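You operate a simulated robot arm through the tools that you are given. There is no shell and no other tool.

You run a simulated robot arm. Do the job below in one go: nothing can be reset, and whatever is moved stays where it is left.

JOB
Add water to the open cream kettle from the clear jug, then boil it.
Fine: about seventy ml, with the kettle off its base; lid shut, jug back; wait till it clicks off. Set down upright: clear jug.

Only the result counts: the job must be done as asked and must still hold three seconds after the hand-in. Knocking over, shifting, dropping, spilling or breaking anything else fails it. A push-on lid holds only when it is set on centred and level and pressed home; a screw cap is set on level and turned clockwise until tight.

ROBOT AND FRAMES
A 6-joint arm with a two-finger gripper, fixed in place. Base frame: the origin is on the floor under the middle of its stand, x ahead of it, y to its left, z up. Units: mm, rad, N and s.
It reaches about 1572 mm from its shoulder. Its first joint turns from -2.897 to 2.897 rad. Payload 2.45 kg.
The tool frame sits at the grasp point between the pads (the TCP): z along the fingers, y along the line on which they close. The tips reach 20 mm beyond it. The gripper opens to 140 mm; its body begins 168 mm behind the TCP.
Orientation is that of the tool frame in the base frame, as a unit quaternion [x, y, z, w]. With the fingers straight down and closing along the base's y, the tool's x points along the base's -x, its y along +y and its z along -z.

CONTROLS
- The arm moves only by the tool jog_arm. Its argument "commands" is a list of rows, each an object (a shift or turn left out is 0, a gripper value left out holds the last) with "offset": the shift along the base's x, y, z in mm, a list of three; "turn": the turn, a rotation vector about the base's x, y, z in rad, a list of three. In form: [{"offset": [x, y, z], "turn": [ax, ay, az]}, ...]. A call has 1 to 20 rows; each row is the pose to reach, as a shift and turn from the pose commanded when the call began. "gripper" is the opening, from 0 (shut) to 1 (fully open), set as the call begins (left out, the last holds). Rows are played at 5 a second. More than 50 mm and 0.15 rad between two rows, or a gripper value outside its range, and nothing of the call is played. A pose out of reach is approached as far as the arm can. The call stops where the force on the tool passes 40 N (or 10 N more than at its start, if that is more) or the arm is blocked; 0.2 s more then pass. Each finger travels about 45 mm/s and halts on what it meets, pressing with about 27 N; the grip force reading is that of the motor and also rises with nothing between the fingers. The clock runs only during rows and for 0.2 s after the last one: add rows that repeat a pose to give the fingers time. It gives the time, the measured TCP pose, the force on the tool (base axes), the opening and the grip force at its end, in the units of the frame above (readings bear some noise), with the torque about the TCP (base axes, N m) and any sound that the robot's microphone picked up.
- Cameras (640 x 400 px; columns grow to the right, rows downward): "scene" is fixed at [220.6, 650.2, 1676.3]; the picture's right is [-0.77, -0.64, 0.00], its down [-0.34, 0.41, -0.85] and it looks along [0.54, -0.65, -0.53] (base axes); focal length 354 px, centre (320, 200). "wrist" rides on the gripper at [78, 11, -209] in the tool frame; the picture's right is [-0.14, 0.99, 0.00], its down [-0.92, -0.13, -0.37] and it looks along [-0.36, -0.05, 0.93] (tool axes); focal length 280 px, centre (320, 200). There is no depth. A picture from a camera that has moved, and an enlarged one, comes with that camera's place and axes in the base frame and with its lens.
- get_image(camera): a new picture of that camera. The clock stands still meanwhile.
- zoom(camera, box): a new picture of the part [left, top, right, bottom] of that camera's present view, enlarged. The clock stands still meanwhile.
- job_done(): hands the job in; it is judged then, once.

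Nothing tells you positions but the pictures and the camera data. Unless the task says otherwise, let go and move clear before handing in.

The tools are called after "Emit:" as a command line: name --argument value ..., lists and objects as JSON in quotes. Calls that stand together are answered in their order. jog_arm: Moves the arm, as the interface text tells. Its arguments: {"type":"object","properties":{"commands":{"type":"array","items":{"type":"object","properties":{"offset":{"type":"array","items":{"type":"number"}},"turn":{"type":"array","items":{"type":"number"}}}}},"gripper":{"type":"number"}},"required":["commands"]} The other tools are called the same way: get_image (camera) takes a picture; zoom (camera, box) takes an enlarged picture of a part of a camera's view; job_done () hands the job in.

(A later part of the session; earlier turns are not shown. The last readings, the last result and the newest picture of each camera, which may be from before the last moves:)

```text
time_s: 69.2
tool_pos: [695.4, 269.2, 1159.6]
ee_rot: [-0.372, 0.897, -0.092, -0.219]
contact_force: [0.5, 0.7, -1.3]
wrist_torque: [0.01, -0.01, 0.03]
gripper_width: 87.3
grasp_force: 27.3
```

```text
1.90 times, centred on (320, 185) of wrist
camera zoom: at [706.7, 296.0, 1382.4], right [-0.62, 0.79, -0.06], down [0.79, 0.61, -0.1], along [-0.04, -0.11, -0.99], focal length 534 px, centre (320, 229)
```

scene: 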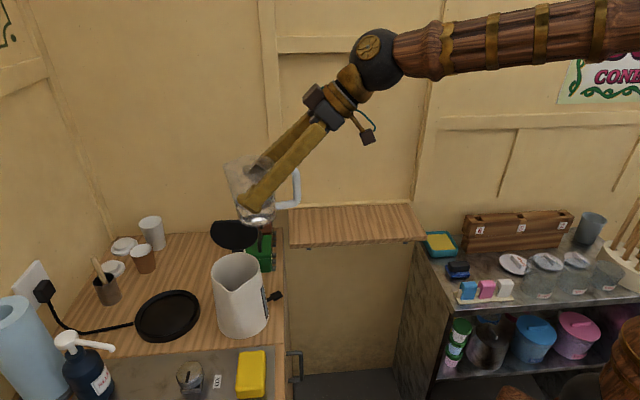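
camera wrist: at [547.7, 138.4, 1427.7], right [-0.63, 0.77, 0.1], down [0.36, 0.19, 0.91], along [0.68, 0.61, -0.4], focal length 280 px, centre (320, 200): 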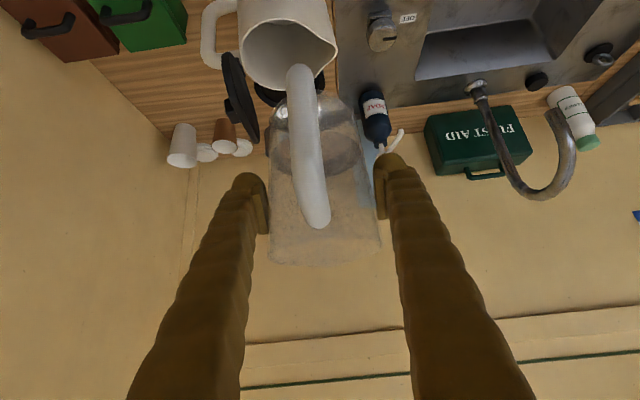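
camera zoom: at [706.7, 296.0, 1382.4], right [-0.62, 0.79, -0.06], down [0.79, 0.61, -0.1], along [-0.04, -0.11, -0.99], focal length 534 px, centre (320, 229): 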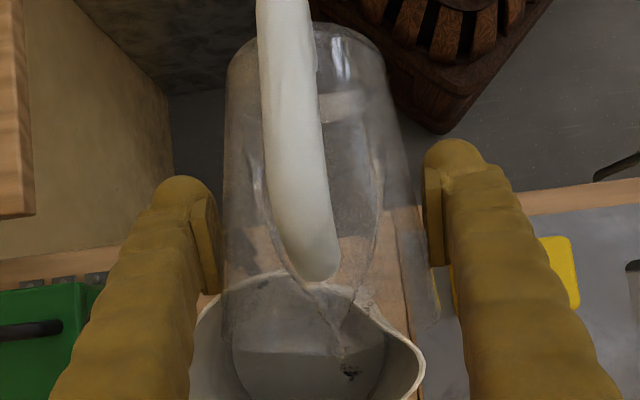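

A thin stream is running again. I'll hold half a second more, then stand the jug up and measure.

Emit:
jog_arm --commands '[{"offset": [0, 0, 0]}, {"offset": [0, 0, 0]}, {"offset": [0, 0, 5], "turn": [0.06, -0.06, 0]}, {"offset": [0, 0, 15], "turn": [0.13, -0.13, 0]}, {"offset": [0, 0, 35], "turn": [0.2, -0.2, 0]}, {"offset": [0, 0, 60], "turn": [0.27, -0.27, 0]}, {"offset": [0, 0, 90], "turn": [0.34, -0.34, 0]}, {"offset": [1, 1, 120], "turn": [0.41, -0.41, 0]}, {"offset": [2, 2, 145], "turn": [0.48, -0.48, 0]}, {"offset": [3, 3, 165], "turn": [0.55, -0.55, 0]}, {"offset": [4, 4, 175], "turn": [0.62, -0.62, 0]}, {"offset": [5, 5, 175], "turn": [0.69, -0.69, 0]}, {"offset": [5, 5, 175], "turn": [0.76, -0.76, 0]}, {"offset": [5, 5, 175], "turn": [0.83, -0.83, 0]}, {"offset": [5, 5, 175], "turn": [0.895, -0.895, 0]}, {"offset": [5, 5, 175], "turn": [0.895, -0.895, 0]}]'

Emit:
jog_arm --commands '[{"offset": [0, 0, 0]}, {"offset": [0, 0, 0]}, {"offset": [0, 0, 0]}, {"offset": [0, 0, 0]}, {"offset": [0, 0, 0]}, {"offset": [0, 0, 0]}, {"offset": [0, 0, 0]}, {"offset": [0, 0, 0]}, {"offset": [0, 0, 0]}, {"offset": [0, 0, 0]}, {"offset": [0, 0, 0]}, {"offset": [0, 0, 0]}]'

Emit:
zoom --camera "wrist" --box '[240, 60, 420, 280]'

Emit:
zoom --camera "wrist" --box '[260, 80, 370, 190]'

Emit:
zoom --camera "scene" --box '[235, 185, 285, 235]'

Emit:
get_image --camera "scene"

```text
time_s: 72.6
tool_pos: [700.4, 275.1, 1335.9]
ee_rot: [-0.353, 0.853, 0.146, 0.355]
contact_force: [0.7, 0.5, -1.9]
wrist_torque: [-0.01, 0.0, 0.02]
gripper_width: 87.2
grasp_force: 26.8
```

```text
time_s: 75.2
tool_pos: [699.7, 274.1, 1334.5]
ee_rot: [-0.354, 0.854, 0.146, 0.353]
contact_force: [0.5, 0.4, -1.7]
wrist_torque: [-0.01, -0.01, 0.01]
gripper_width: 87.3
grasp_force: 27.0
```

```text
1.82 times, centred on (330, 170) of wrist
camera zoom: at [549.2, 138.5, 1428.7], right [-0.63, 0.77, 0.1], down [0.37, 0.19, 0.91], along [0.68, 0.61, -0.4], focal length 510 px, centre (302, 254)
```

zoom: 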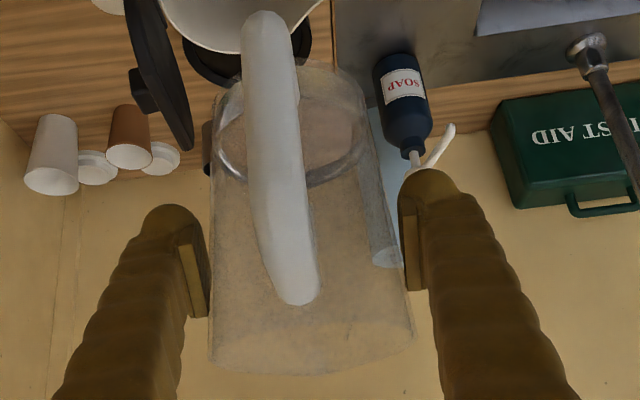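

```text
3.64 times, centred on (315, 135) of wrist
camera zoom: at [549.2, 138.5, 1428.7], right [-0.63, 0.77, 0.1], down [0.37, 0.19, 0.91], along [0.68, 0.61, -0.4], focal length 1020 px, centre (338, 436)
```

zoom: 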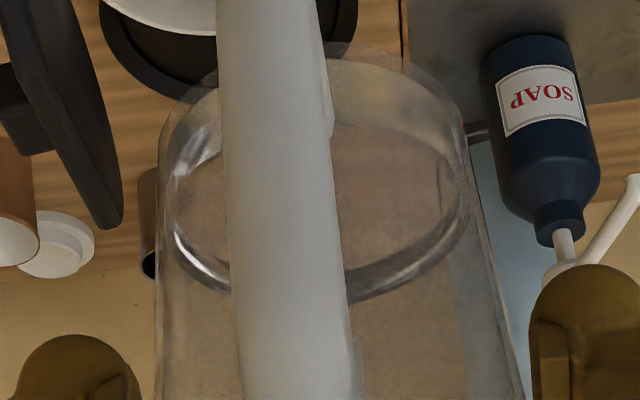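

```text
8.00 times, centred on (260, 210) of scene
camera zoom: at [220.6, 650.2, 1676.3], right [-0.77, -0.64, 0.0], down [-0.34, 0.41, -0.85], along [0.54, -0.65, -0.53], focal length 2834 px, centre (800, 120)
```

zoom: 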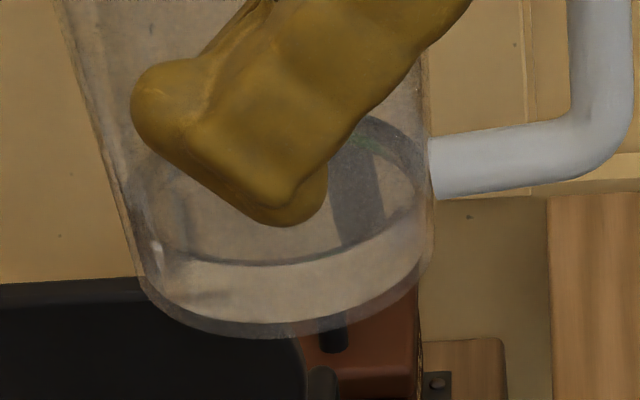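

```text
taken
```

scene: 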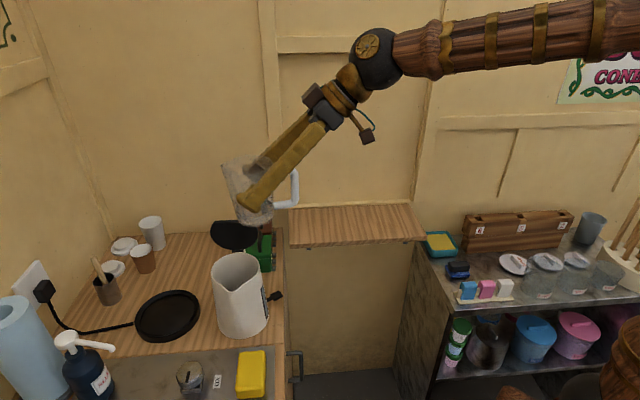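

The level has dropped about 17 mm in all, which is close to 70 ml, so pouring is finished. I'll carry the jug back over its original place by the same path in reverse.

Emit:
jog_arm --commands '[{"offset": [6, -1, 0], "turn": [0, 0, -0.03]}, {"offset": [21, -3, 0], "turn": [0, 0, -0.12]}, {"offset": [46, -6, 0], "turn": [0, 0, -0.23]}, {"offset": [71, -10, 0], "turn": [0, 0, -0.34]}, {"offset": [96, -14, 0], "turn": [0, 0, -0.45]}, {"offset": [121, -18, 0], "turn": [0, 0, -0.56]}, {"offset": [146, -22, 0], "turn": [0, 0, -0.67]}, {"offset": [171, -26, 0], "turn": [0, 0, -0.78]}, {"offset": [196, -30, 0], "turn": [0, 0, -0.89]}, {"offset": [221, -34, 0], "turn": [0, 0, -1.0]}, {"offset": [246, -38, 0], "turn": [0, 0, -1.11]}, {"offset": [271, -42, 0], "turn": [0, 0, -1.22]}, {"offset": [296, -46, 0], "turn": [0, 0, -1.33]}, {"offset": [321, -50, 0], "turn": [0, 0, -1.44]}, {"offset": [341, -53, 0], "turn": [0, 0, -1.53]}, {"offset": [351, -55, 0], "turn": [0, 0, -1.571]}, {"offset": [351, -55, 0], "turn": [0, 0, -1.571]}]'

Emit:
jog_arm --commands '[{"offset": [2, 0, -10]}, {"offset": [6, 0, -30]}, {"offset": [10, 0, -55]}, {"offset": [15, 0, -80]}, {"offset": [20, 0, -105]}, {"offset": [25, 0, -130]}, {"offset": [30, 0, -155]}, {"offset": [35, 0, -180]}, {"offset": [40, 0, -205]}, {"offset": [40, 0, -230]}, {"offset": [40, 0, -250]}, {"offset": [40, 0, -265]}, {"offset": [40, 0, -275]}, {"offset": [40, 0, -275]}]'

Emit:
get_image --camera "wrist"

Emit:
zoom --camera "scene" --box '[80, 180, 300, 318]'

```text
time_s: 78.8
tool_pos: [1049.8, 217.9, 1335.1]
ee_rot: [0.353, 0.854, -0.147, 0.353]
contact_force: [0.0, -0.3, -1.7]
wrist_torque: [-0.02, -0.01, 0.01]
gripper_width: 87.8
grasp_force: 27.0
```

```text
time_s: 81.8
tool_pos: [1090.8, 219.0, 1058.8]
ee_rot: [0.353, 0.854, -0.147, 0.353]
contact_force: [-0.1, 0.0, -1.6]
wrist_torque: [-0.03, 0.01, 0.01]
gripper_width: 87.4
grasp_force: 26.8
```

```text
taken
camera wrist: at [955.1, 371.0, 1151.9], right [0.77, 0.63, 0.1], down [0.19, -0.36, 0.91], along [0.61, -0.68, -0.4], focal length 280 px, centre (320, 200)
```

wrist: 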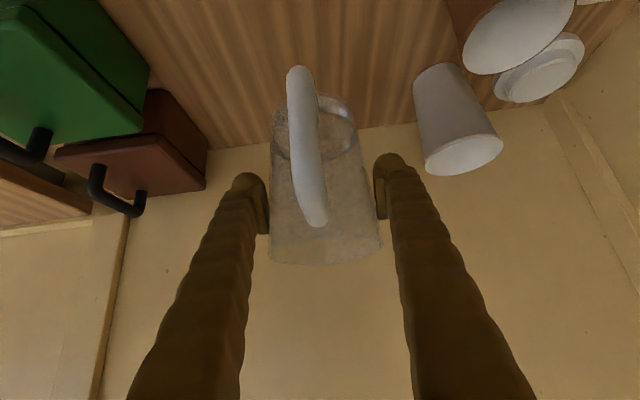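

```text
2.90 times, centred on (190, 249) of scene
camera zoom: at [220.6, 650.2, 1676.3], right [-0.77, -0.64, 0.0], down [-0.34, 0.41, -0.85], along [0.54, -0.65, -0.53], focal length 1027 px, centre (697, 58)
```

zoom: 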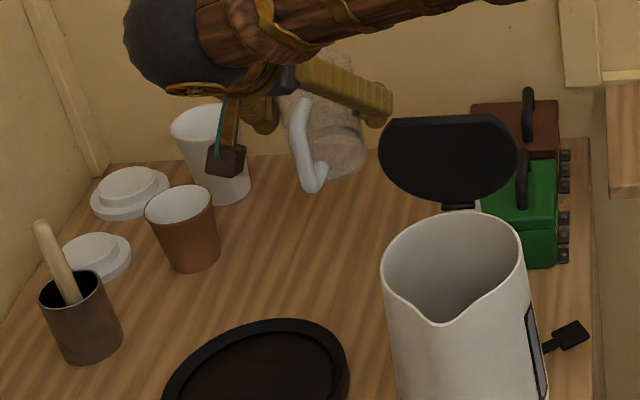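

The jug is above its old spot. I'll lower it towards the counter, first 50 mm, then in small steps watching the force.

Emit:
jog_arm --commands '[{"offset": [0, 0, -8]}, {"offset": [0, 0, -18]}, {"offset": [0, 0, -28]}, {"offset": [0, 0, -38]}, {"offset": [0, 0, -46]}, {"offset": [0, 0, -52]}, {"offset": [0, 0, -55]}, {"offset": [0, 0, -55]}]'

Emit:
zoom --camera "scene" --box '[150, 200, 230, 270]'

Emit:
get_image --camera "wrist"

```text
time_s: 83.6
tool_pos: [1090.4, 218.3, 1006.5]
ee_rot: [0.353, 0.854, -0.147, 0.354]
contact_force: [-0.2, 0.2, -1.9]
wrist_torque: [0.0, 0.01, 0.02]
gripper_width: 87.2
grasp_force: 26.8
```

```text
5.71 times, centred on (190, 235) of scene
camera zoom: at [220.6, 650.2, 1676.3], right [-0.77, -0.64, 0.0], down [-0.34, 0.41, -0.85], along [0.54, -0.65, -0.53], focal length 2024 px, centre (1063, 0)
```

zoom: 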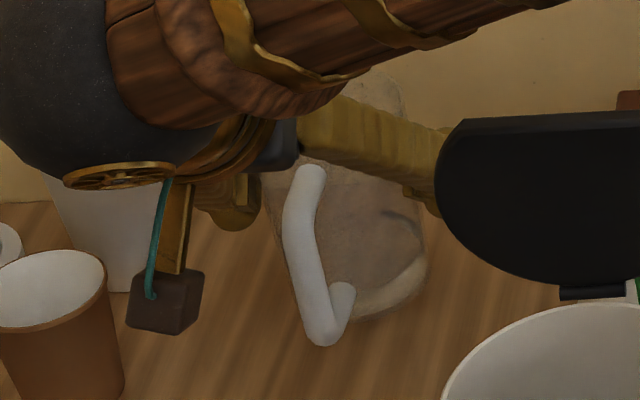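

```text
taken
camera wrist: at [954.9, 370.7, 1098.2], right [0.77, 0.63, 0.1], down [0.19, -0.37, 0.91], along [0.61, -0.68, -0.4], focal length 280 px, centre (320, 200)
```

wrist: 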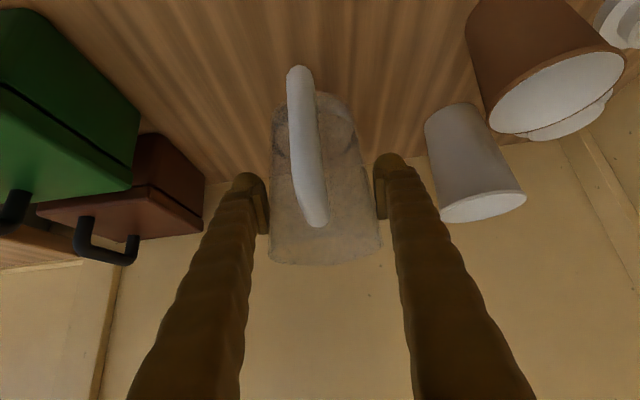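

No contact yet at z 1006. I'll go down in 2 mm steps.

Emit:
jog_arm --commands '[{"offset": [0, 0, -2]}, {"offset": [0, 0, -4]}, {"offset": [0, 0, -6]}, {"offset": [0, 0, -8]}]'

Emit:
jog_arm --commands '[{"offset": [0, 0, -2]}, {"offset": [0, 0, -3]}]'

Emit:
jog_arm --commands '[{"offset": [0, 0, -2]}, {"offset": [0, 0, -2]}]'

```text
time_s: 84.6
tool_pos: [1090.0, 219.3, 996.9]
ee_rot: [0.353, 0.854, -0.147, 0.354]
contact_force: [-0.3, -0.5, -1.7]
wrist_torque: [0.0, 0.0, 0.0]
gripper_width: 87.3
grasp_force: 26.9
```

```text
time_s: 85.2
tool_pos: [1090.5, 218.8, 994.2]
ee_rot: [0.353, 0.854, -0.147, 0.353]
contact_force: [0.7, -0.5, -2.1]
wrist_torque: [0.0, -0.02, -0.02]
gripper_width: 87.5
grasp_force: 27.2
```

```text
time_s: 85.8
tool_pos: [1091.3, 218.6, 994.0]
ee_rot: [0.353, 0.854, -0.146, 0.354]
contact_force: [-1.9, 0.7, 16.0]
wrist_torque: [0.28, 0.21, 0.01]
gripper_width: 87.7
grasp_force: 26.6
```

The jug touched the counter at TCP z 994 (16 N). I'll ease off slightly, then open the fingers.

Emit:
jog_arm --commands '[{"offset": [0, 0, 1]}, {"offset": [0, 0, 1.5]}]'

Emit:
jog_arm --commands '[{"offset": [0, 0, 0]}, {"offset": [0, 0, 0]}, {"offset": [0, 0, 0]}, {"offset": [0, 0, 0]}, {"offset": [0, 0, 0]}]' --gripper 0.82

Emit:
get_image --camera "wrist"

Emit:
zoom --camera "scene" --box '[150, 200, 230, 270]'

```text
time_s: 86.4
tool_pos: [1091.8, 217.9, 993.9]
ee_rot: [0.352, 0.854, -0.147, 0.354]
contact_force: [4.8, -1.1, 13.0]
wrist_torque: [-0.13, -0.22, 0.03]
gripper_width: 87.5
grasp_force: 26.4
```

```text
time_s: 87.6
tool_pos: [1090.7, 218.4, 993.9]
ee_rot: [0.354, 0.854, -0.147, 0.353]
contact_force: [-0.7, -0.2, -0.5]
wrist_torque: [-0.01, -0.01, 0.04]
gripper_width: 115.0
grasp_force: 0.2
```

```text
taken
camera wrist: at [955.1, 370.6, 1086.0], right [0.77, 0.63, 0.1], down [0.19, -0.36, 0.91], along [0.61, -0.68, -0.4], focal length 280 px, centre (320, 200)
```

wrist: 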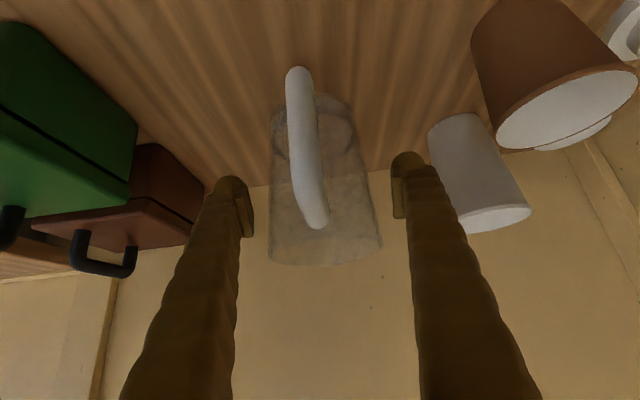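

```text
5.71 times, centred on (190, 235) of scene
camera zoom: at [220.6, 650.2, 1676.3], right [-0.77, -0.64, 0.0], down [-0.34, 0.41, -0.85], along [0.54, -0.65, -0.53], focal length 2024 px, centre (1063, 0)
```

zoom: 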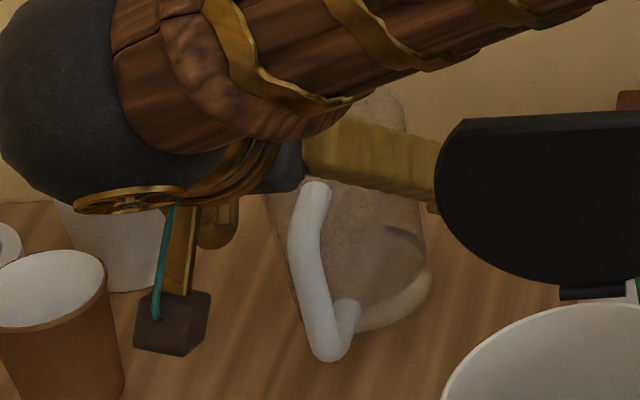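

The jug stands upright at its place. I'll back the hand out along the approach line and then up and away.

Emit:
jog_arm --commands '[{"offset": [-12, 12.5, 10]}, {"offset": [-30, 31, 26]}, {"offset": [-50, 52, 44]}, {"offset": [-70, 73, 62]}, {"offset": [-90, 95, 80]}, {"offset": [-100, 105, 110]}, {"offset": [-105, 110, 145]}, {"offset": [-105, 110, 180]}, {"offset": [-105, 110, 215]}, {"offset": [-105, 110, 250]}, {"offset": [-105, 110, 285]}, {"offset": [-105, 110, 310]}, {"offset": [-105, 110, 310]}]'

Emit:
get_image --camera "scene"

Emit:
get_image --camera "wrist"

```text
time_s: 90.4
tool_pos: [985.2, 327.1, 1302.2]
ee_rot: [0.354, 0.853, -0.147, 0.353]
contact_force: [-0.4, -0.1, 0.5]
wrist_torque: [0.0, 0.02, 0.01]
gripper_width: 114.7
grasp_force: 0.0
```

```text
taken
```

scene: 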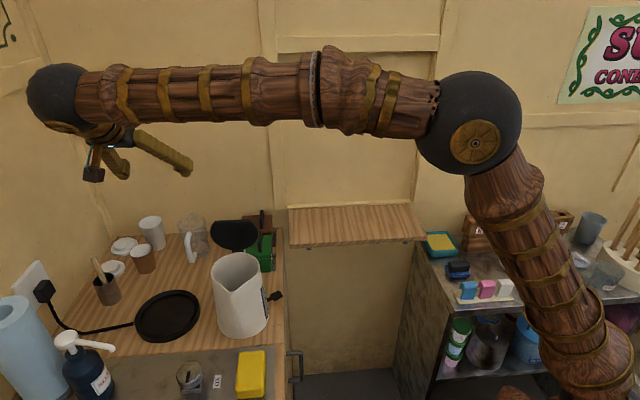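

```text
taken
camera wrist: at [849.8, 479.1, 1395.1], right [0.77, 0.63, 0.1], down [0.19, -0.36, 0.91], along [0.61, -0.68, -0.4], focal length 280 px, centre (320, 200)
```

wrist: 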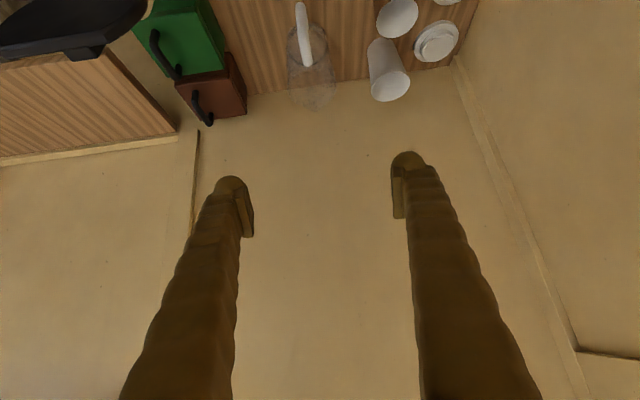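

The jug is back exactly where it was. Next I'll point the fingers straight down above the kettle to inspect the lid, hinge and handle.

Emit:
jog_arm --commands '[{"offset": [-20, -4, 0], "turn": [0.0694, 0.0694, 0]}, {"offset": [-42, -8, 0], "turn": [0.1388, 0.1388, 0]}, {"offset": [-64, -12, 0], "turn": [0.2082, 0.2082, 0]}, {"offset": [-86, -16, 0], "turn": [0.2776, 0.2776, 0]}, {"offset": [-108, -20, 0], "turn": [0.347, 0.347, 0]}, {"offset": [-130, -24, 0], "turn": [0.4164, 0.4164, 0]}, {"offset": [-150, -28, 0], "turn": [0.4858, 0.4858, 0]}, {"offset": [-170, -32, 0], "turn": [0.555, 0.555, 0]}, {"offset": [-170, -32, 0], "turn": [0.555, 0.555, 0]}]'

Emit:
get_image --camera "wrist"

Emit:
zoom --camera "wrist" --box '[220, 60, 440, 280]'

```text
time_s: 92.4
tool_pos: [814.6, 297.3, 1303.2]
ee_rot: [0.383, 0.924, 0.0, 0.0]
contact_force: [-0.1, 0.0, 1.2]
wrist_torque: [0.0, 0.02, -0.02]
gripper_width: 114.8
grasp_force: 0.1
```

```text
taken
camera wrist: at [766.8, 361.1, 1512.3], right [0.8, 0.6, 0.0], down [0.56, -0.74, 0.37], along [0.22, -0.29, -0.93], focal length 280 px, centre (320, 200)
```

wrist: 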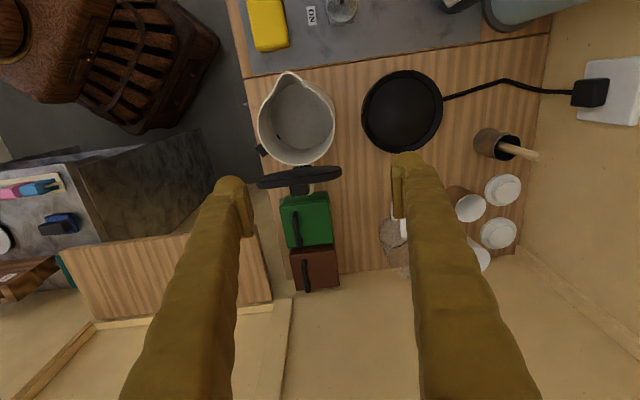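

```text
1.82 times, centred on (330, 170) of wrist
camera zoom: at [766.8, 361.1, 1512.3], right [0.8, 0.6, 0.0], down [0.56, -0.74, 0.37], along [0.22, -0.29, -0.93], focal length 510 px, centre (302, 254)
```

zoom: 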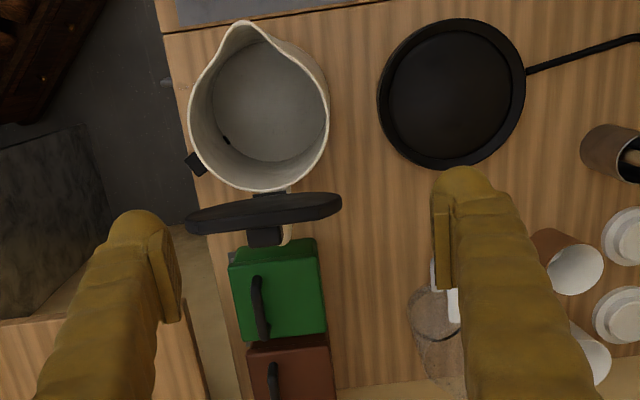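

I can see the lid standing upright at the back of the kettle, with a knob on its rear face and the kettle's handle below it. I'll close the fingers and bring them down behind the lid.

Emit:
jog_arm --commands '[{"offset": [5, -10, 0]}, {"offset": [11, -22, 0]}, {"offset": [17, -34, 0]}, {"offset": [23, -46, 0]}, {"offset": [29, -58, 0]}, {"offset": [35, -70, 0]}, {"offset": [37, -74, 0]}, {"offset": [37, -74, 0]}, {"offset": [37, -74, 0]}]' --gripper 0

Emit:
get_image --camera "wrist"

Emit:
zoom --camera "scene" --box '[160, 120, 320, 345]'

```text
time_s: 94.4
tool_pos: [853.4, 222.1, 1303.7]
ee_rot: [0.382, 0.924, 0.0, 0.001]
contact_force: [0.4, -1.1, -0.5]
wrist_torque: [-0.05, -0.04, -0.02]
gripper_width: 0.0
grasp_force: 27.1
```

```text
taken
camera wrist: at [805.9, 286.0, 1512.5], right [0.8, 0.6, 0.0], down [0.56, -0.74, 0.37], along [0.22, -0.29, -0.93], focal length 280 px, centre (320, 200)
```

wrist: 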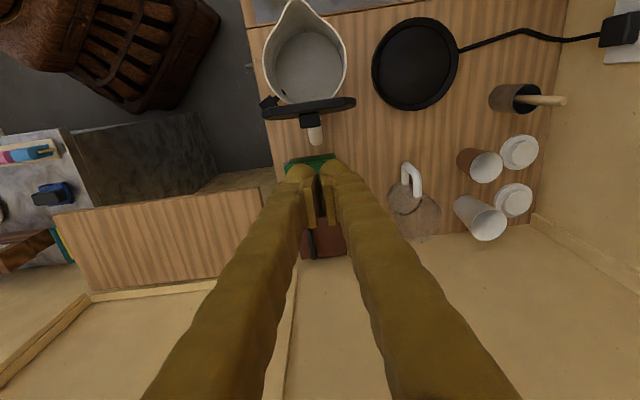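

```text
1.78 times, centred on (240, 232) of scene
camera zoom: at [220.6, 650.2, 1676.3], right [-0.77, -0.64, 0.0], down [-0.34, 0.41, -0.85], along [0.54, -0.65, -0.53], focal length 630 px, centre (462, 142)
```

zoom: 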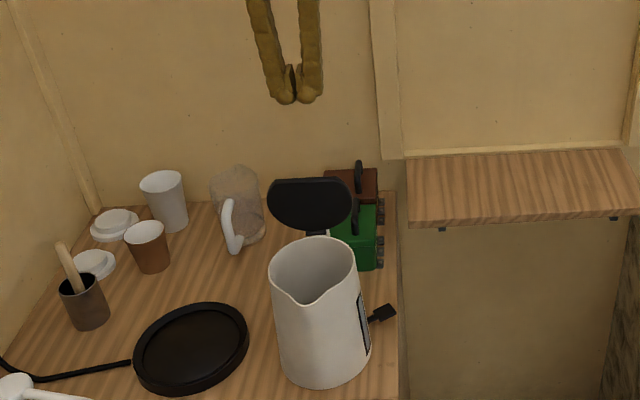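

The closed fingers are behind and above the lid. I'll zoom in on the lid and handle before descending.

Emit:
zoom --camera "wrist" --box '[240, 60, 400, 210]'

```text
2.67 times, centred on (320, 135) of wrist
camera zoom: at [805.9, 286.0, 1512.5], right [0.8, 0.6, 0.0], down [0.56, -0.74, 0.37], along [0.22, -0.29, -0.93], focal length 748 px, centre (320, 373)
```

zoom: 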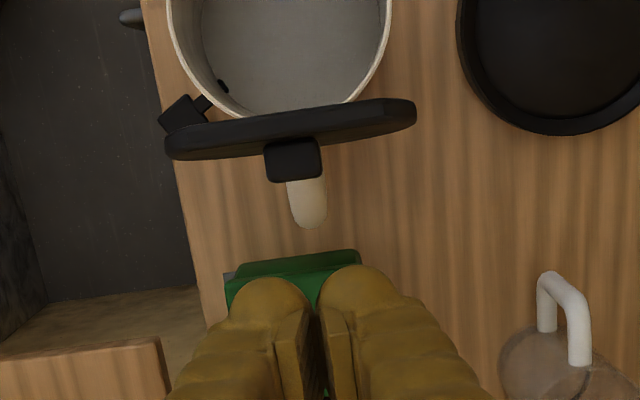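

The lid leans slightly toward the kettle and its knob is about 20 mm ahead of the fingers. I'll descend to about z 1188 so the tips are beside the upper lid.

Emit:
jog_arm --commands '[{"offset": [0, 0, -20]}, {"offset": [0, 0, -45]}, {"offset": [0, 0, -70]}, {"offset": [0, 0, -95]}, {"offset": [0, 0, -110]}, {"offset": [0, 0, -115]}, {"offset": [0, 0, -115]}]'

Emit:
get_image --camera "wrist"

Emit:
zoom --camera "scene" --box '[180, 170, 300, 290]'

```text
time_s: 96.0
tool_pos: [853.9, 221.3, 1189.1]
ee_rot: [0.382, 0.924, 0.0, 0.0]
contact_force: [0.0, -0.2, -0.2]
wrist_torque: [0.02, -0.05, 0.01]
gripper_width: 0.0
grasp_force: 26.8
```

```text
taken
camera wrist: at [805.8, 285.2, 1398.8], right [0.8, 0.6, 0.0], down [0.56, -0.74, 0.37], along [0.22, -0.29, -0.93], focal length 280 px, centre (320, 200)
```

wrist: 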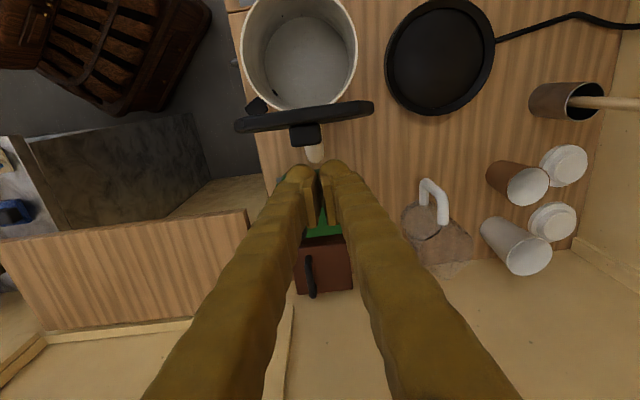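

```text
3.33 times, centred on (240, 230) of scene
camera zoom: at [220.6, 650.2, 1676.3], right [-0.77, -0.64, 0.0], down [-0.34, 0.41, -0.85], along [0.54, -0.65, -0.53], focal length 1181 px, centre (587, 100)
```

zoom: 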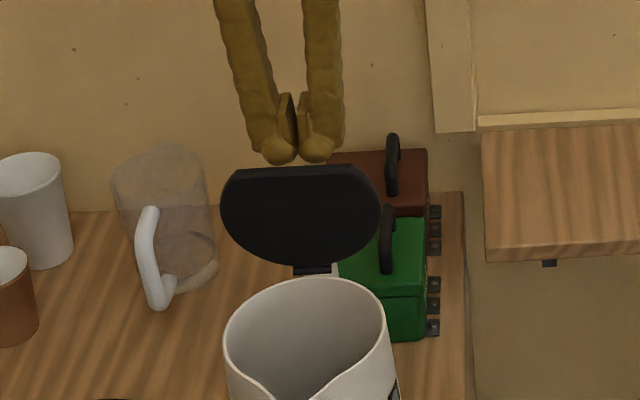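

The tips are just behind the lid. I'll push slowly toward the spout side and watch the lid.

Emit:
jog_arm --commands '[{"offset": [-6, 6, 0]}, {"offset": [-12, 12, 0]}, {"offset": [-18, 18, 0]}, {"offset": [-24, 24, 0]}, {"offset": [-30, 30, 0]}, {"offset": [-34, 34, 0]}]'

Emit:
get_image --camera "wrist"

Emit:
zoom --camera "scene" --box '[180, 170, 300, 290]'

```text
time_s: 97.4
tool_pos: [819.0, 255.6, 1190.7]
ee_rot: [0.382, 0.924, 0.0, 0.001]
contact_force: [0.9, -0.7, -0.7]
wrist_torque: [0.04, 0.04, -0.02]
gripper_width: 0.0
grasp_force: 27.4
```

```text
taken
camera wrist: at [771.3, 320.1, 1398.6], right [0.8, 0.6, 0.0], down [0.56, -0.74, 0.37], along [0.22, -0.29, -0.93], focal length 280 px, centre (320, 200)
```

wrist: 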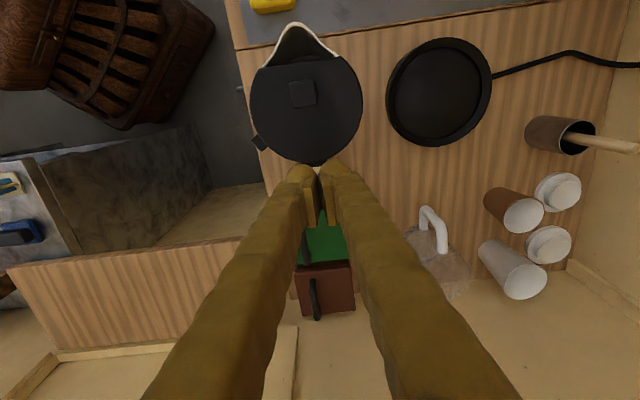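

```text
3.33 times, centred on (240, 230) of scene
camera zoom: at [220.6, 650.2, 1676.3], right [-0.77, -0.64, 0.0], down [-0.34, 0.41, -0.85], along [0.54, -0.65, -0.53], focal length 1181 px, centre (587, 100)
```

zoom: 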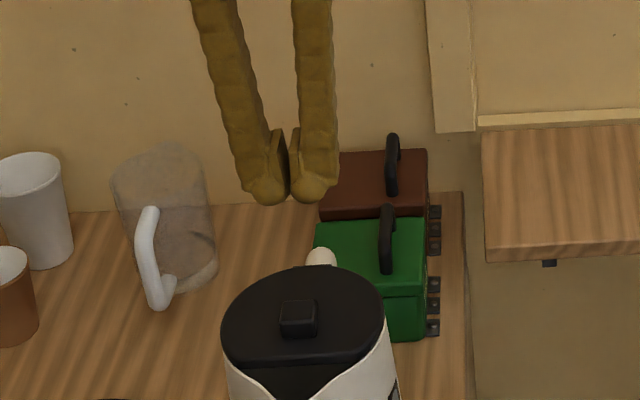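

The lid swung over and lies on the kettle. I'll zoom in to see whether it is fully seated.

Emit:
zoom --camera "wrist" --box '[230, 10, 390, 180]'

Emit:
zoom --camera "scene" --box '[200, 245, 290, 335]'

```text
2.35 times, centred on (310, 95) of wrist
camera zoom: at [771.3, 320.1, 1398.6], right [0.8, 0.6, 0.0], down [0.56, -0.74, 0.37], along [0.22, -0.29, -0.93], focal length 660 px, centre (344, 447)
```

zoom: 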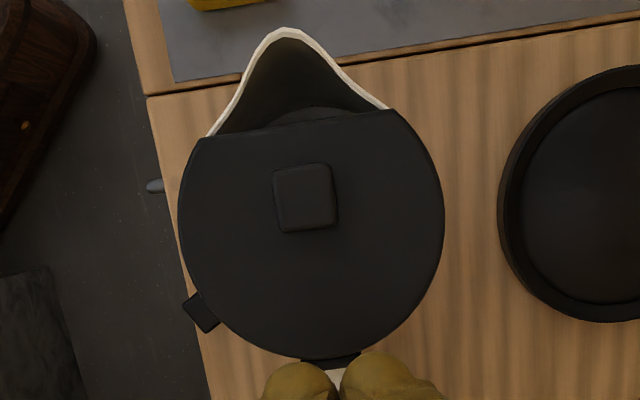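

```text
4.44 times, centred on (245, 290) of scene
camera zoom: at [220.6, 650.2, 1676.3], right [-0.77, -0.64, 0.0], down [-0.34, 0.41, -0.85], along [0.54, -0.65, -0.53], focal length 1574 px, centre (653, -200)
```

zoom: 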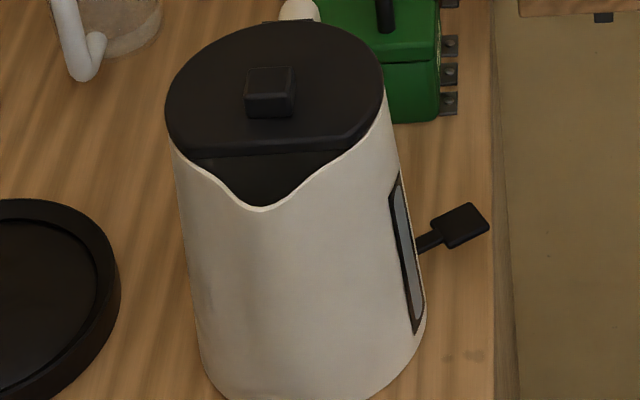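

The lid appears flush. I also notice two faint marks on the counter to the right of the kettle, so I'll zoom in on them.

Emit:
zoom --camera "scene" --box '[255, 300, 305, 345]'

Emit:
zoom --camera "scene" --box '[140, 290, 290, 380]'

```text
8.89 times, centred on (280, 322) of scene
camera zoom: at [220.6, 650.2, 1676.3], right [-0.77, -0.64, 0.0], down [-0.34, 0.41, -0.85], along [0.54, -0.65, -0.53], focal length 3149 px, centre (676, -889)
```

zoom: 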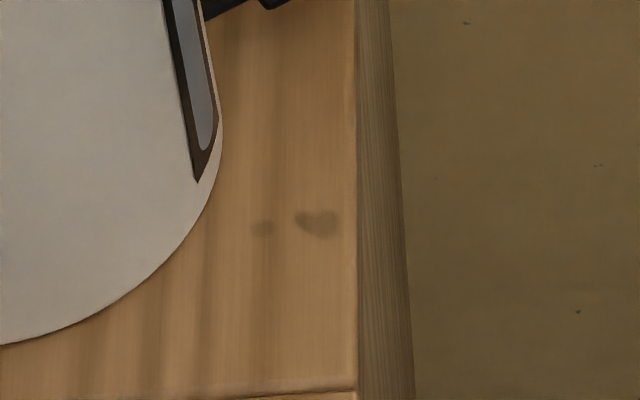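

```text
4.27 times, centred on (215, 335) of scene
camera zoom: at [220.6, 650.2, 1676.3], right [-0.77, -0.64, 0.0], down [-0.34, 0.41, -0.85], along [0.54, -0.65, -0.53], focal length 1512 px, centre (768, -376)
```

zoom: 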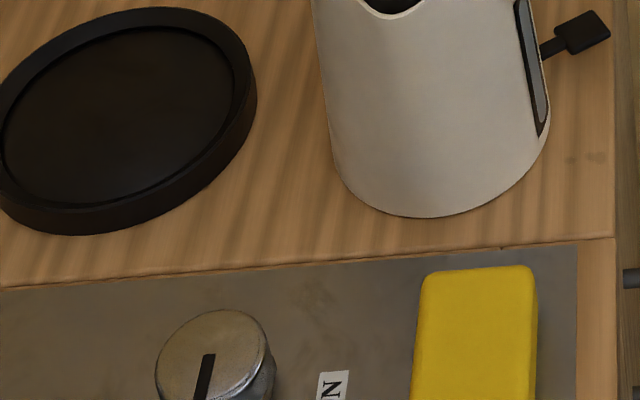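

The marks look like a drip or two from the jug; nothing else is wet. I'll now press the lid home: over the knob at about (763, 307), then straight down until light contact.

Emit:
jog_arm --commands '[{"offset": [-15, 14, 5]}, {"offset": [-35, 32, 5]}, {"offset": [-56, 51, 0]}, {"offset": [-56, 51, -12]}, {"offset": [-56, 51, -24]}, {"offset": [-56, 51, -34]}, {"offset": [-56, 51, -38]}]'

Emit:
jog_arm --commands '[{"offset": [0, 0, -3]}, {"offset": [0, 0, -6]}]'

Emit:
zoom --camera "scene" --box '[180, 200, 300, 320]'

```text
time_s: 99.0
tool_pos: [764.1, 306.8, 1151.0]
ee_rot: [0.382, 0.924, 0.0, 0.001]
contact_force: [0.0, 0.4, -0.6]
wrist_torque: [-0.01, 0.01, -0.03]
gripper_width: 0.0
grasp_force: 27.2
```

```text
time_s: 99.6
tool_pos: [764.1, 307.6, 1145.3]
ee_rot: [0.382, 0.924, 0.0, 0.001]
contact_force: [0.3, 0.1, 0.1]
wrist_torque: [-0.01, -0.01, -0.02]
gripper_width: 0.0
grasp_force: 27.1
```

```text
3.33 times, centred on (240, 260) of scene
camera zoom: at [220.6, 650.2, 1676.3], right [-0.77, -0.64, 0.0], down [-0.34, 0.41, -0.85], along [0.54, -0.65, -0.53], focal length 1181 px, centre (587, 0)
```

zoom: 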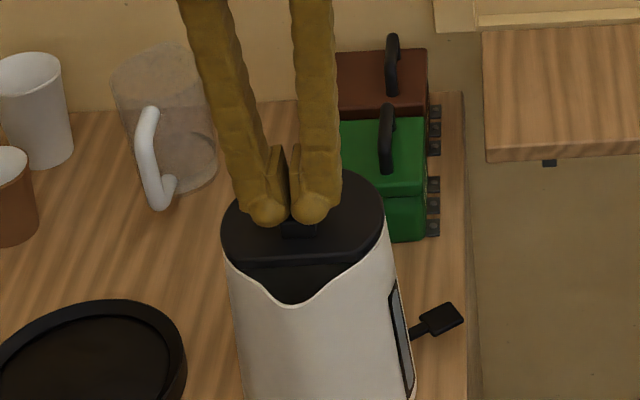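

Fingers are just over the knob. I'll press down a few mm at a time until I feel a light load.

Emit:
jog_arm --commands '[{"offset": [0, 0, -2]}, {"offset": [0, 0, -4]}]'

Emit:
jog_arm --commands '[{"offset": [0, 0, -2]}, {"offset": [0, 0, -3]}]'

Emit:
jog_arm --commands '[{"offset": [0, 0, -1]}, {"offset": [0, 0, -2]}]'

```text
time_s: 100.2
tool_pos: [763.2, 307.9, 1142.4]
ee_rot: [0.382, 0.924, 0.001, 0.001]
contact_force: [-2.7, -0.1, 21.8]
wrist_torque: [-0.04, 0.03, -0.04]
gripper_width: 5.9
grasp_force: 27.5
```

```text
time_s: 100.6
tool_pos: [764.0, 308.0, 1142.8]
ee_rot: [0.382, 0.924, 0.002, 0.003]
contact_force: [-1.2, -2.1, 16.6]
wrist_torque: [-0.06, 0.01, 0.06]
gripper_width: 6.0
grasp_force: 26.8
stopped in row 2: the force on the tool passed its limit at 43 N (the readings are from after the stop); the commanded pose is now the measured one
```

```text
time_s: 101.3
tool_pos: [763.8, 308.8, 1140.6]
ee_rot: [0.381, 0.924, 0.002, 0.004]
contact_force: [-0.6, -3.2, 16.7]
wrist_torque: [-0.12, 0.05, 0.04]
gripper_width: 6.2
grasp_force: 26.5
stopped in row 2: the force on the tool passed its limit at 41 N (the readings are from after the stop); the commanded pose is now the measured one
```

The lid is pressed home (over 40 N reached). I'll lift off and check it stays shut.

Emit:
jog_arm --commands '[{"offset": [0, 0, 3]}, {"offset": [0, 0, 10]}, {"offset": [0, 0, 30]}, {"offset": [0, 0, 60]}, {"offset": [0, 0, 95]}, {"offset": [0, 0, 130]}, {"offset": [0, 0, 150]}]'

Emit:
get_image --camera "wrist"

Emit:
zoom --camera "scene" --box '[180, 220, 300, 345]'

```text
time_s: 102.9
tool_pos: [764.7, 308.5, 1294.2]
ee_rot: [0.382, 0.924, 0.002, 0.002]
contact_force: [-0.1, -0.5, 0.4]
wrist_torque: [0.01, 0.01, 0.02]
gripper_width: 0.1
grasp_force: 27.2
```

```text
taken
camera wrist: at [715.8, 372.1, 1502.2], right [0.8, 0.6, 0.01], down [0.56, -0.74, 0.37], along [0.23, -0.29, -0.93], focal length 280 px, centre (320, 200)
```

wrist: 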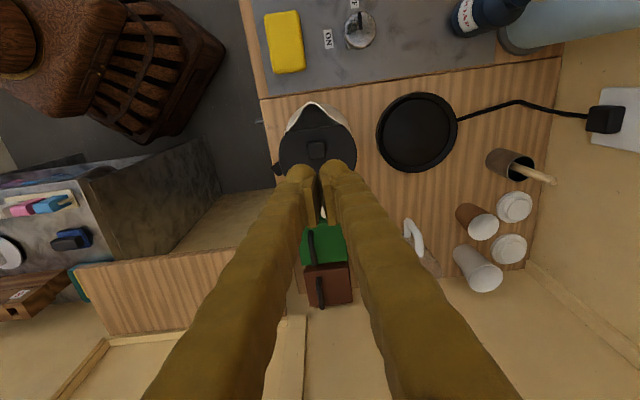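

```text
3.20 times, centred on (240, 282) of scene
camera zoom: at [220.6, 650.2, 1676.3], right [-0.77, -0.64, 0.0], down [-0.34, 0.41, -0.85], along [0.54, -0.65, -0.53], focal length 1134 px, centre (576, -64)
```

zoom: 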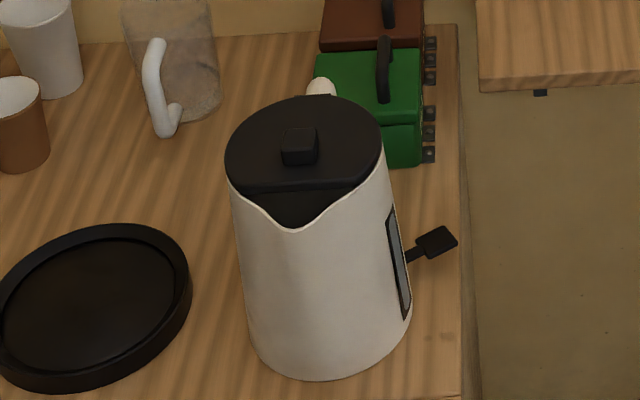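

The lid is shut and the kettle hasn't moved. Its body (about 115 mm) fits in the 140 mm opening and widens downward, so gripping the body from above is safer than the handle. I'll open fully, centre over (768, 301) and check.

Emit:
jog_arm --commands '[{"offset": [1, -2, 0]}, {"offset": [3.3, -7.5, 0]}, {"offset": [3.3, -7.5, 0]}, {"offset": [3.3, -7.5, 0]}, {"offset": [3.3, -7.5, 0]}, {"offset": [3.3, -7.5, 0]}, {"offset": [3.3, -7.5, 0]}, {"offset": [3.3, -7.5, 0]}, {"offset": [3.3, -7.5, 0]}]' --gripper 1.0

Emit:
get_image --camera "wrist"

Emit:
zoom --camera "wrist" --box '[240, 70, 480, 220]'

```text
time_s: 104.9
tool_pos: [768.2, 301.7, 1293.2]
ee_rot: [0.382, 0.924, 0.001, 0.003]
contact_force: [-0.3, -0.6, 0.2]
wrist_torque: [0.01, -0.02, -0.02]
gripper_width: 139.9
grasp_force: 0.1
```

```text
taken
camera wrist: at [719.0, 364.3, 1501.1], right [0.8, 0.6, 0.01], down [0.56, -0.74, 0.37], along [0.23, -0.29, -0.93], focal length 280 px, centre (320, 200)
```

wrist: 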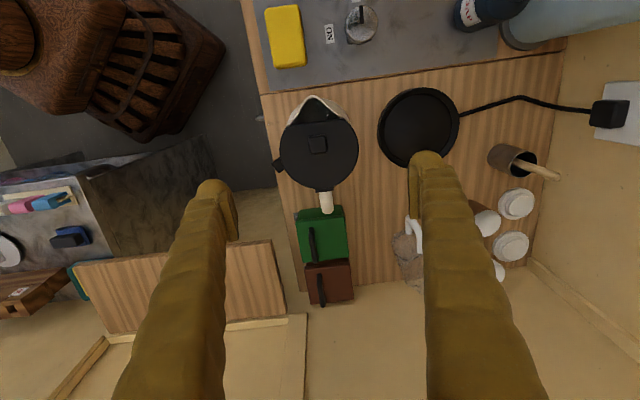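

```text
2.67 times, centred on (360, 145) of wrist
camera zoom: at [719.0, 364.3, 1501.1], right [0.8, 0.6, 0.01], down [0.56, -0.74, 0.37], along [0.23, -0.29, -0.93], focal length 748 px, centre (213, 347)
```

zoom: 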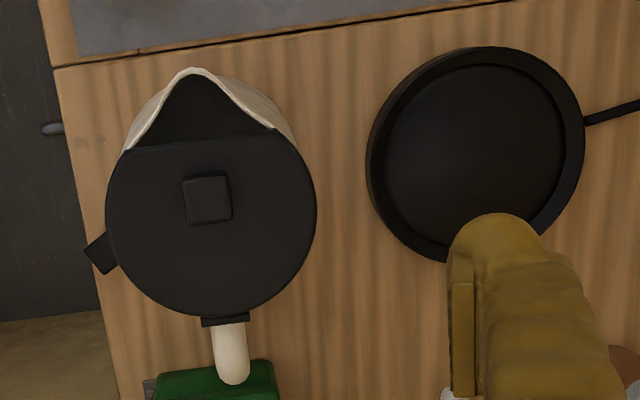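

The fingers straddle the kettle well. I'll remove a slight hand tilt left from the pressing stop, then take a precise view of the kettle and base from here.

Emit:
jog_arm --commands '[{"turn": [0.0009, 0.0058, 0]}, {"turn": [0.0009, 0.0058, 0]}]'

Emit:
jog_arm --commands '[{"offset": [0, 0, 0]}]'

Emit:
jog_arm --commands '[{"offset": [0, 0, 0]}]'

Emit:
zoom --camera "wrist" --box '[260, 80, 480, 220]'

```text
time_s: 105.5
tool_pos: [767.8, 300.5, 1292.3]
ee_rot: [0.381, 0.924, 0.001, -0.001]
contact_force: [-1.0, 0.4, -0.9]
wrist_torque: [-0.01, 0.0, 0.01]
gripper_width: 139.9
grasp_force: 0.0
```

```text
time_s: 105.9
tool_pos: [767.3, 301.4, 1292.1]
ee_rot: [0.382, 0.924, 0.0, -0.001]
contact_force: [0.3, 0.9, -0.6]
wrist_torque: [-0.02, 0.03, 0.01]
gripper_width: 140.2
grasp_force: 0.1
```

```text
time_s: 106.3
tool_pos: [766.6, 301.8, 1292.3]
ee_rot: [0.382, 0.924, 0.0, 0.0]
contact_force: [0.5, 0.3, -0.2]
wrist_torque: [0.0, 0.02, 0.01]
gripper_width: 139.8
grasp_force: 0.1
```

```text
2.86 times, centred on (370, 150) of wrist
camera zoom: at [719.7, 364.0, 1501.3], right [0.8, 0.6, 0.0], down [0.56, -0.74, 0.37], along [0.22, -0.29, -0.93], focal length 801 px, centre (177, 343)
```

zoom: 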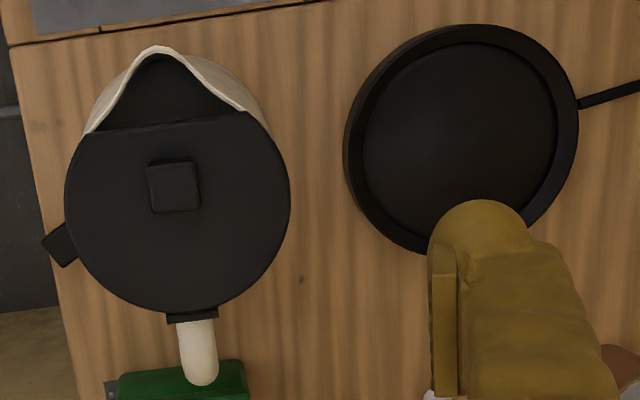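

The kettle axis is about (769, 299.5) and the hand is within 2–3 mm of it. The fit on the base is snug, so I'll first measure the base centre accurately from closer above.

Emit:
jog_arm --commands '[{"offset": [25, 25, 0]}, {"offset": [55, 55, 0]}, {"offset": [85, 85, 0]}, {"offset": [115, 115, 0]}, {"offset": [138, 139, 0]}, {"offset": [138, 139, -40]}, {"offset": [138, 139, -85]}, {"offset": [138, 139, -130]}, {"offset": [138, 139, -175]}, {"offset": [138, 139, -220]}, {"offset": [138, 139, -245]}, {"offset": [138, 139, -250]}, {"offset": [138, 139, -250]}]'

Emit:
get_image --camera "wrist"

Emit:
zoom --camera "wrist" --box '[200, 80, 440, 300]'

```text
time_s: 109.1
tool_pos: [905.1, 440.1, 1041.1]
ee_rot: [0.383, 0.924, 0.001, -0.001]
contact_force: [-0.1, -0.2, 0.5]
wrist_torque: [-0.02, 0.04, 0.03]
gripper_width: 140.1
grasp_force: 0.1
```

```text
taken
camera wrist: at [857.1, 502.9, 1250.2], right [0.8, 0.6, 0.0], down [0.56, -0.74, 0.37], along [0.22, -0.29, -0.93], focal length 280 px, centre (320, 200)
```

wrist: 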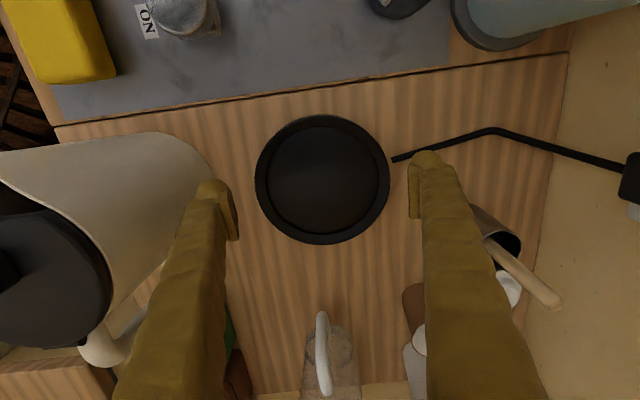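

```text
1.82 times, centred on (320, 190) of wrist
camera zoom: at [857.1, 502.9, 1250.2], right [0.8, 0.6, 0.0], down [0.56, -0.74, 0.37], along [0.22, -0.29, -0.93], focal length 510 px, centre (320, 218)
```

zoom: 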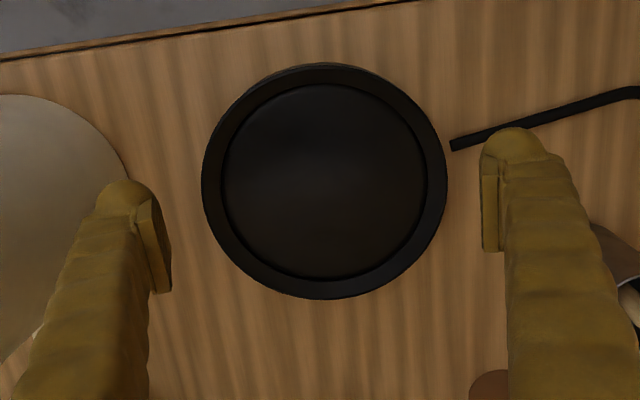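

From close above, the base centre works out at about (922.5, 420.3), with a recess radius of about 66 mm. Now I'll go back over the kettle, centre on its axis and descend with the fingers open.

Emit:
jog_arm --commands '[{"offset": [0, 0, 40]}, {"offset": [0, 0, 85]}, {"offset": [0, 0, 130]}, {"offset": [0, 0, 175]}, {"offset": [0, 0, 220]}, {"offset": [0, 0, 250]}, {"offset": [-25, -25, 250]}, {"offset": [-55, -55, 250]}, {"offset": [-85, -85, 250]}, {"offset": [-115, -118, 250]}, {"offset": [-136.5, -140.5, 250]}, {"offset": [-136.5, -140.5, 250]}]'

Emit:
jog_arm --commands '[{"offset": [0, 0, -40]}, {"offset": [0, 0, -80]}, {"offset": [0, 0, -115]}, {"offset": [0, 0, -140]}, {"offset": [0, 0, -150]}, {"offset": [0, 0, -150]}]'

Emit:
get_image --camera "wrist"

Emit:
zoom --camera "scene" --box '[170, 170, 310, 345]'

```text
time_s: 111.7
tool_pos: [767.7, 298.3, 1291.8]
ee_rot: [0.382, 0.924, 0.001, 0.001]
contact_force: [0.1, 0.3, -0.5]
wrist_torque: [0.0, -0.01, -0.03]
gripper_width: 139.9
grasp_force: 0.1
```

```text
time_s: 113.1
tool_pos: [769.2, 301.1, 1140.3]
ee_rot: [0.382, 0.924, 0.001, 0.001]
contact_force: [0.0, -0.5, -0.2]
wrist_torque: [-0.02, -0.01, -0.02]
gripper_width: 140.1
grasp_force: 0.0
```

```text
taken
camera wrist: at [721.6, 363.1, 1349.9], right [0.8, 0.6, 0.0], down [0.56, -0.74, 0.37], along [0.22, -0.29, -0.93], focal length 280 px, centre (320, 200)
```

wrist: 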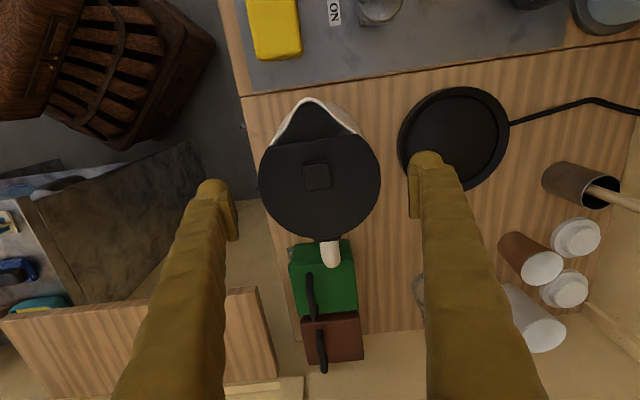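

```text
2.29 times, centred on (240, 258) of scene
camera zoom: at [220.6, 650.2, 1676.3], right [-0.77, -0.64, 0.0], down [-0.34, 0.41, -0.85], along [0.54, -0.65, -0.53], focal length 810 px, centre (503, 69)
```

zoom: 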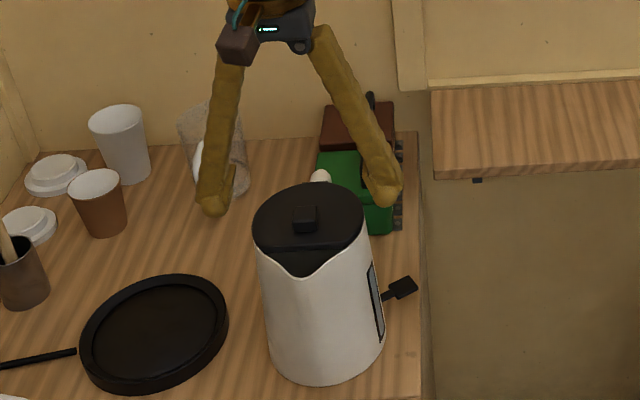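

The fingers clear the lid on both sides and the kettle is centred. I'll descend slowly to about z 1060, with the fingertips at the upper body.

Emit:
jog_arm --commands '[{"offset": [0, 0, -10]}, {"offset": [0, 0, -20]}, {"offset": [0, 0, -30]}, {"offset": [0, 0, -40]}, {"offset": [0, 0, -50]}, {"offset": [0, 0, -60]}, {"offset": [0, 0, -70]}, {"offset": [0, 0, -80]}, {"offset": [0, 0, -80]}]'

Emit:
get_image --camera "wrist"

Emit:
zoom --camera "scene" --box '[170, 170, 310, 345]'

```text
time_s: 115.1
tool_pos: [768.6, 298.2, 1061.1]
ee_rot: [0.382, 0.924, 0.0, 0.001]
contact_force: [-0.2, 0.4, 0.1]
wrist_torque: [0.01, 0.02, -0.02]
gripper_width: 140.0
grasp_force: 0.1
```

```text
taken
camera wrist: at [720.4, 361.5, 1270.7], right [0.8, 0.6, 0.0], down [0.56, -0.74, 0.37], along [0.22, -0.29, -0.93], focal length 280 px, centre (320, 200)
```

wrist: 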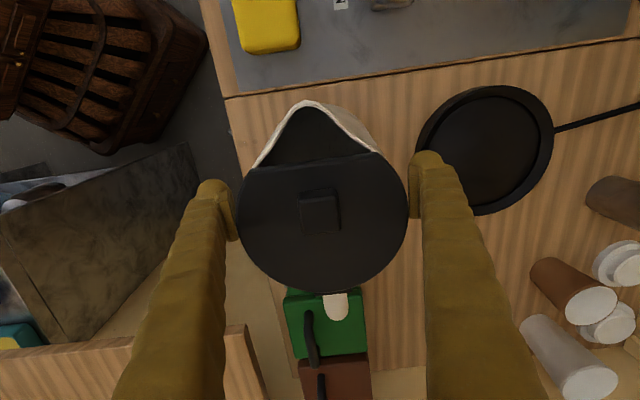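

```text
2.29 times, centred on (240, 258) of scene
camera zoom: at [220.6, 650.2, 1676.3], right [-0.77, -0.64, 0.0], down [-0.34, 0.41, -0.85], along [0.54, -0.65, -0.53], focal length 810 px, centre (503, 69)
```

zoom: 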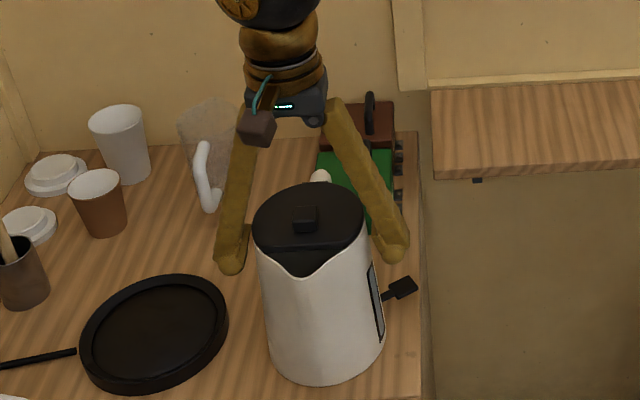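

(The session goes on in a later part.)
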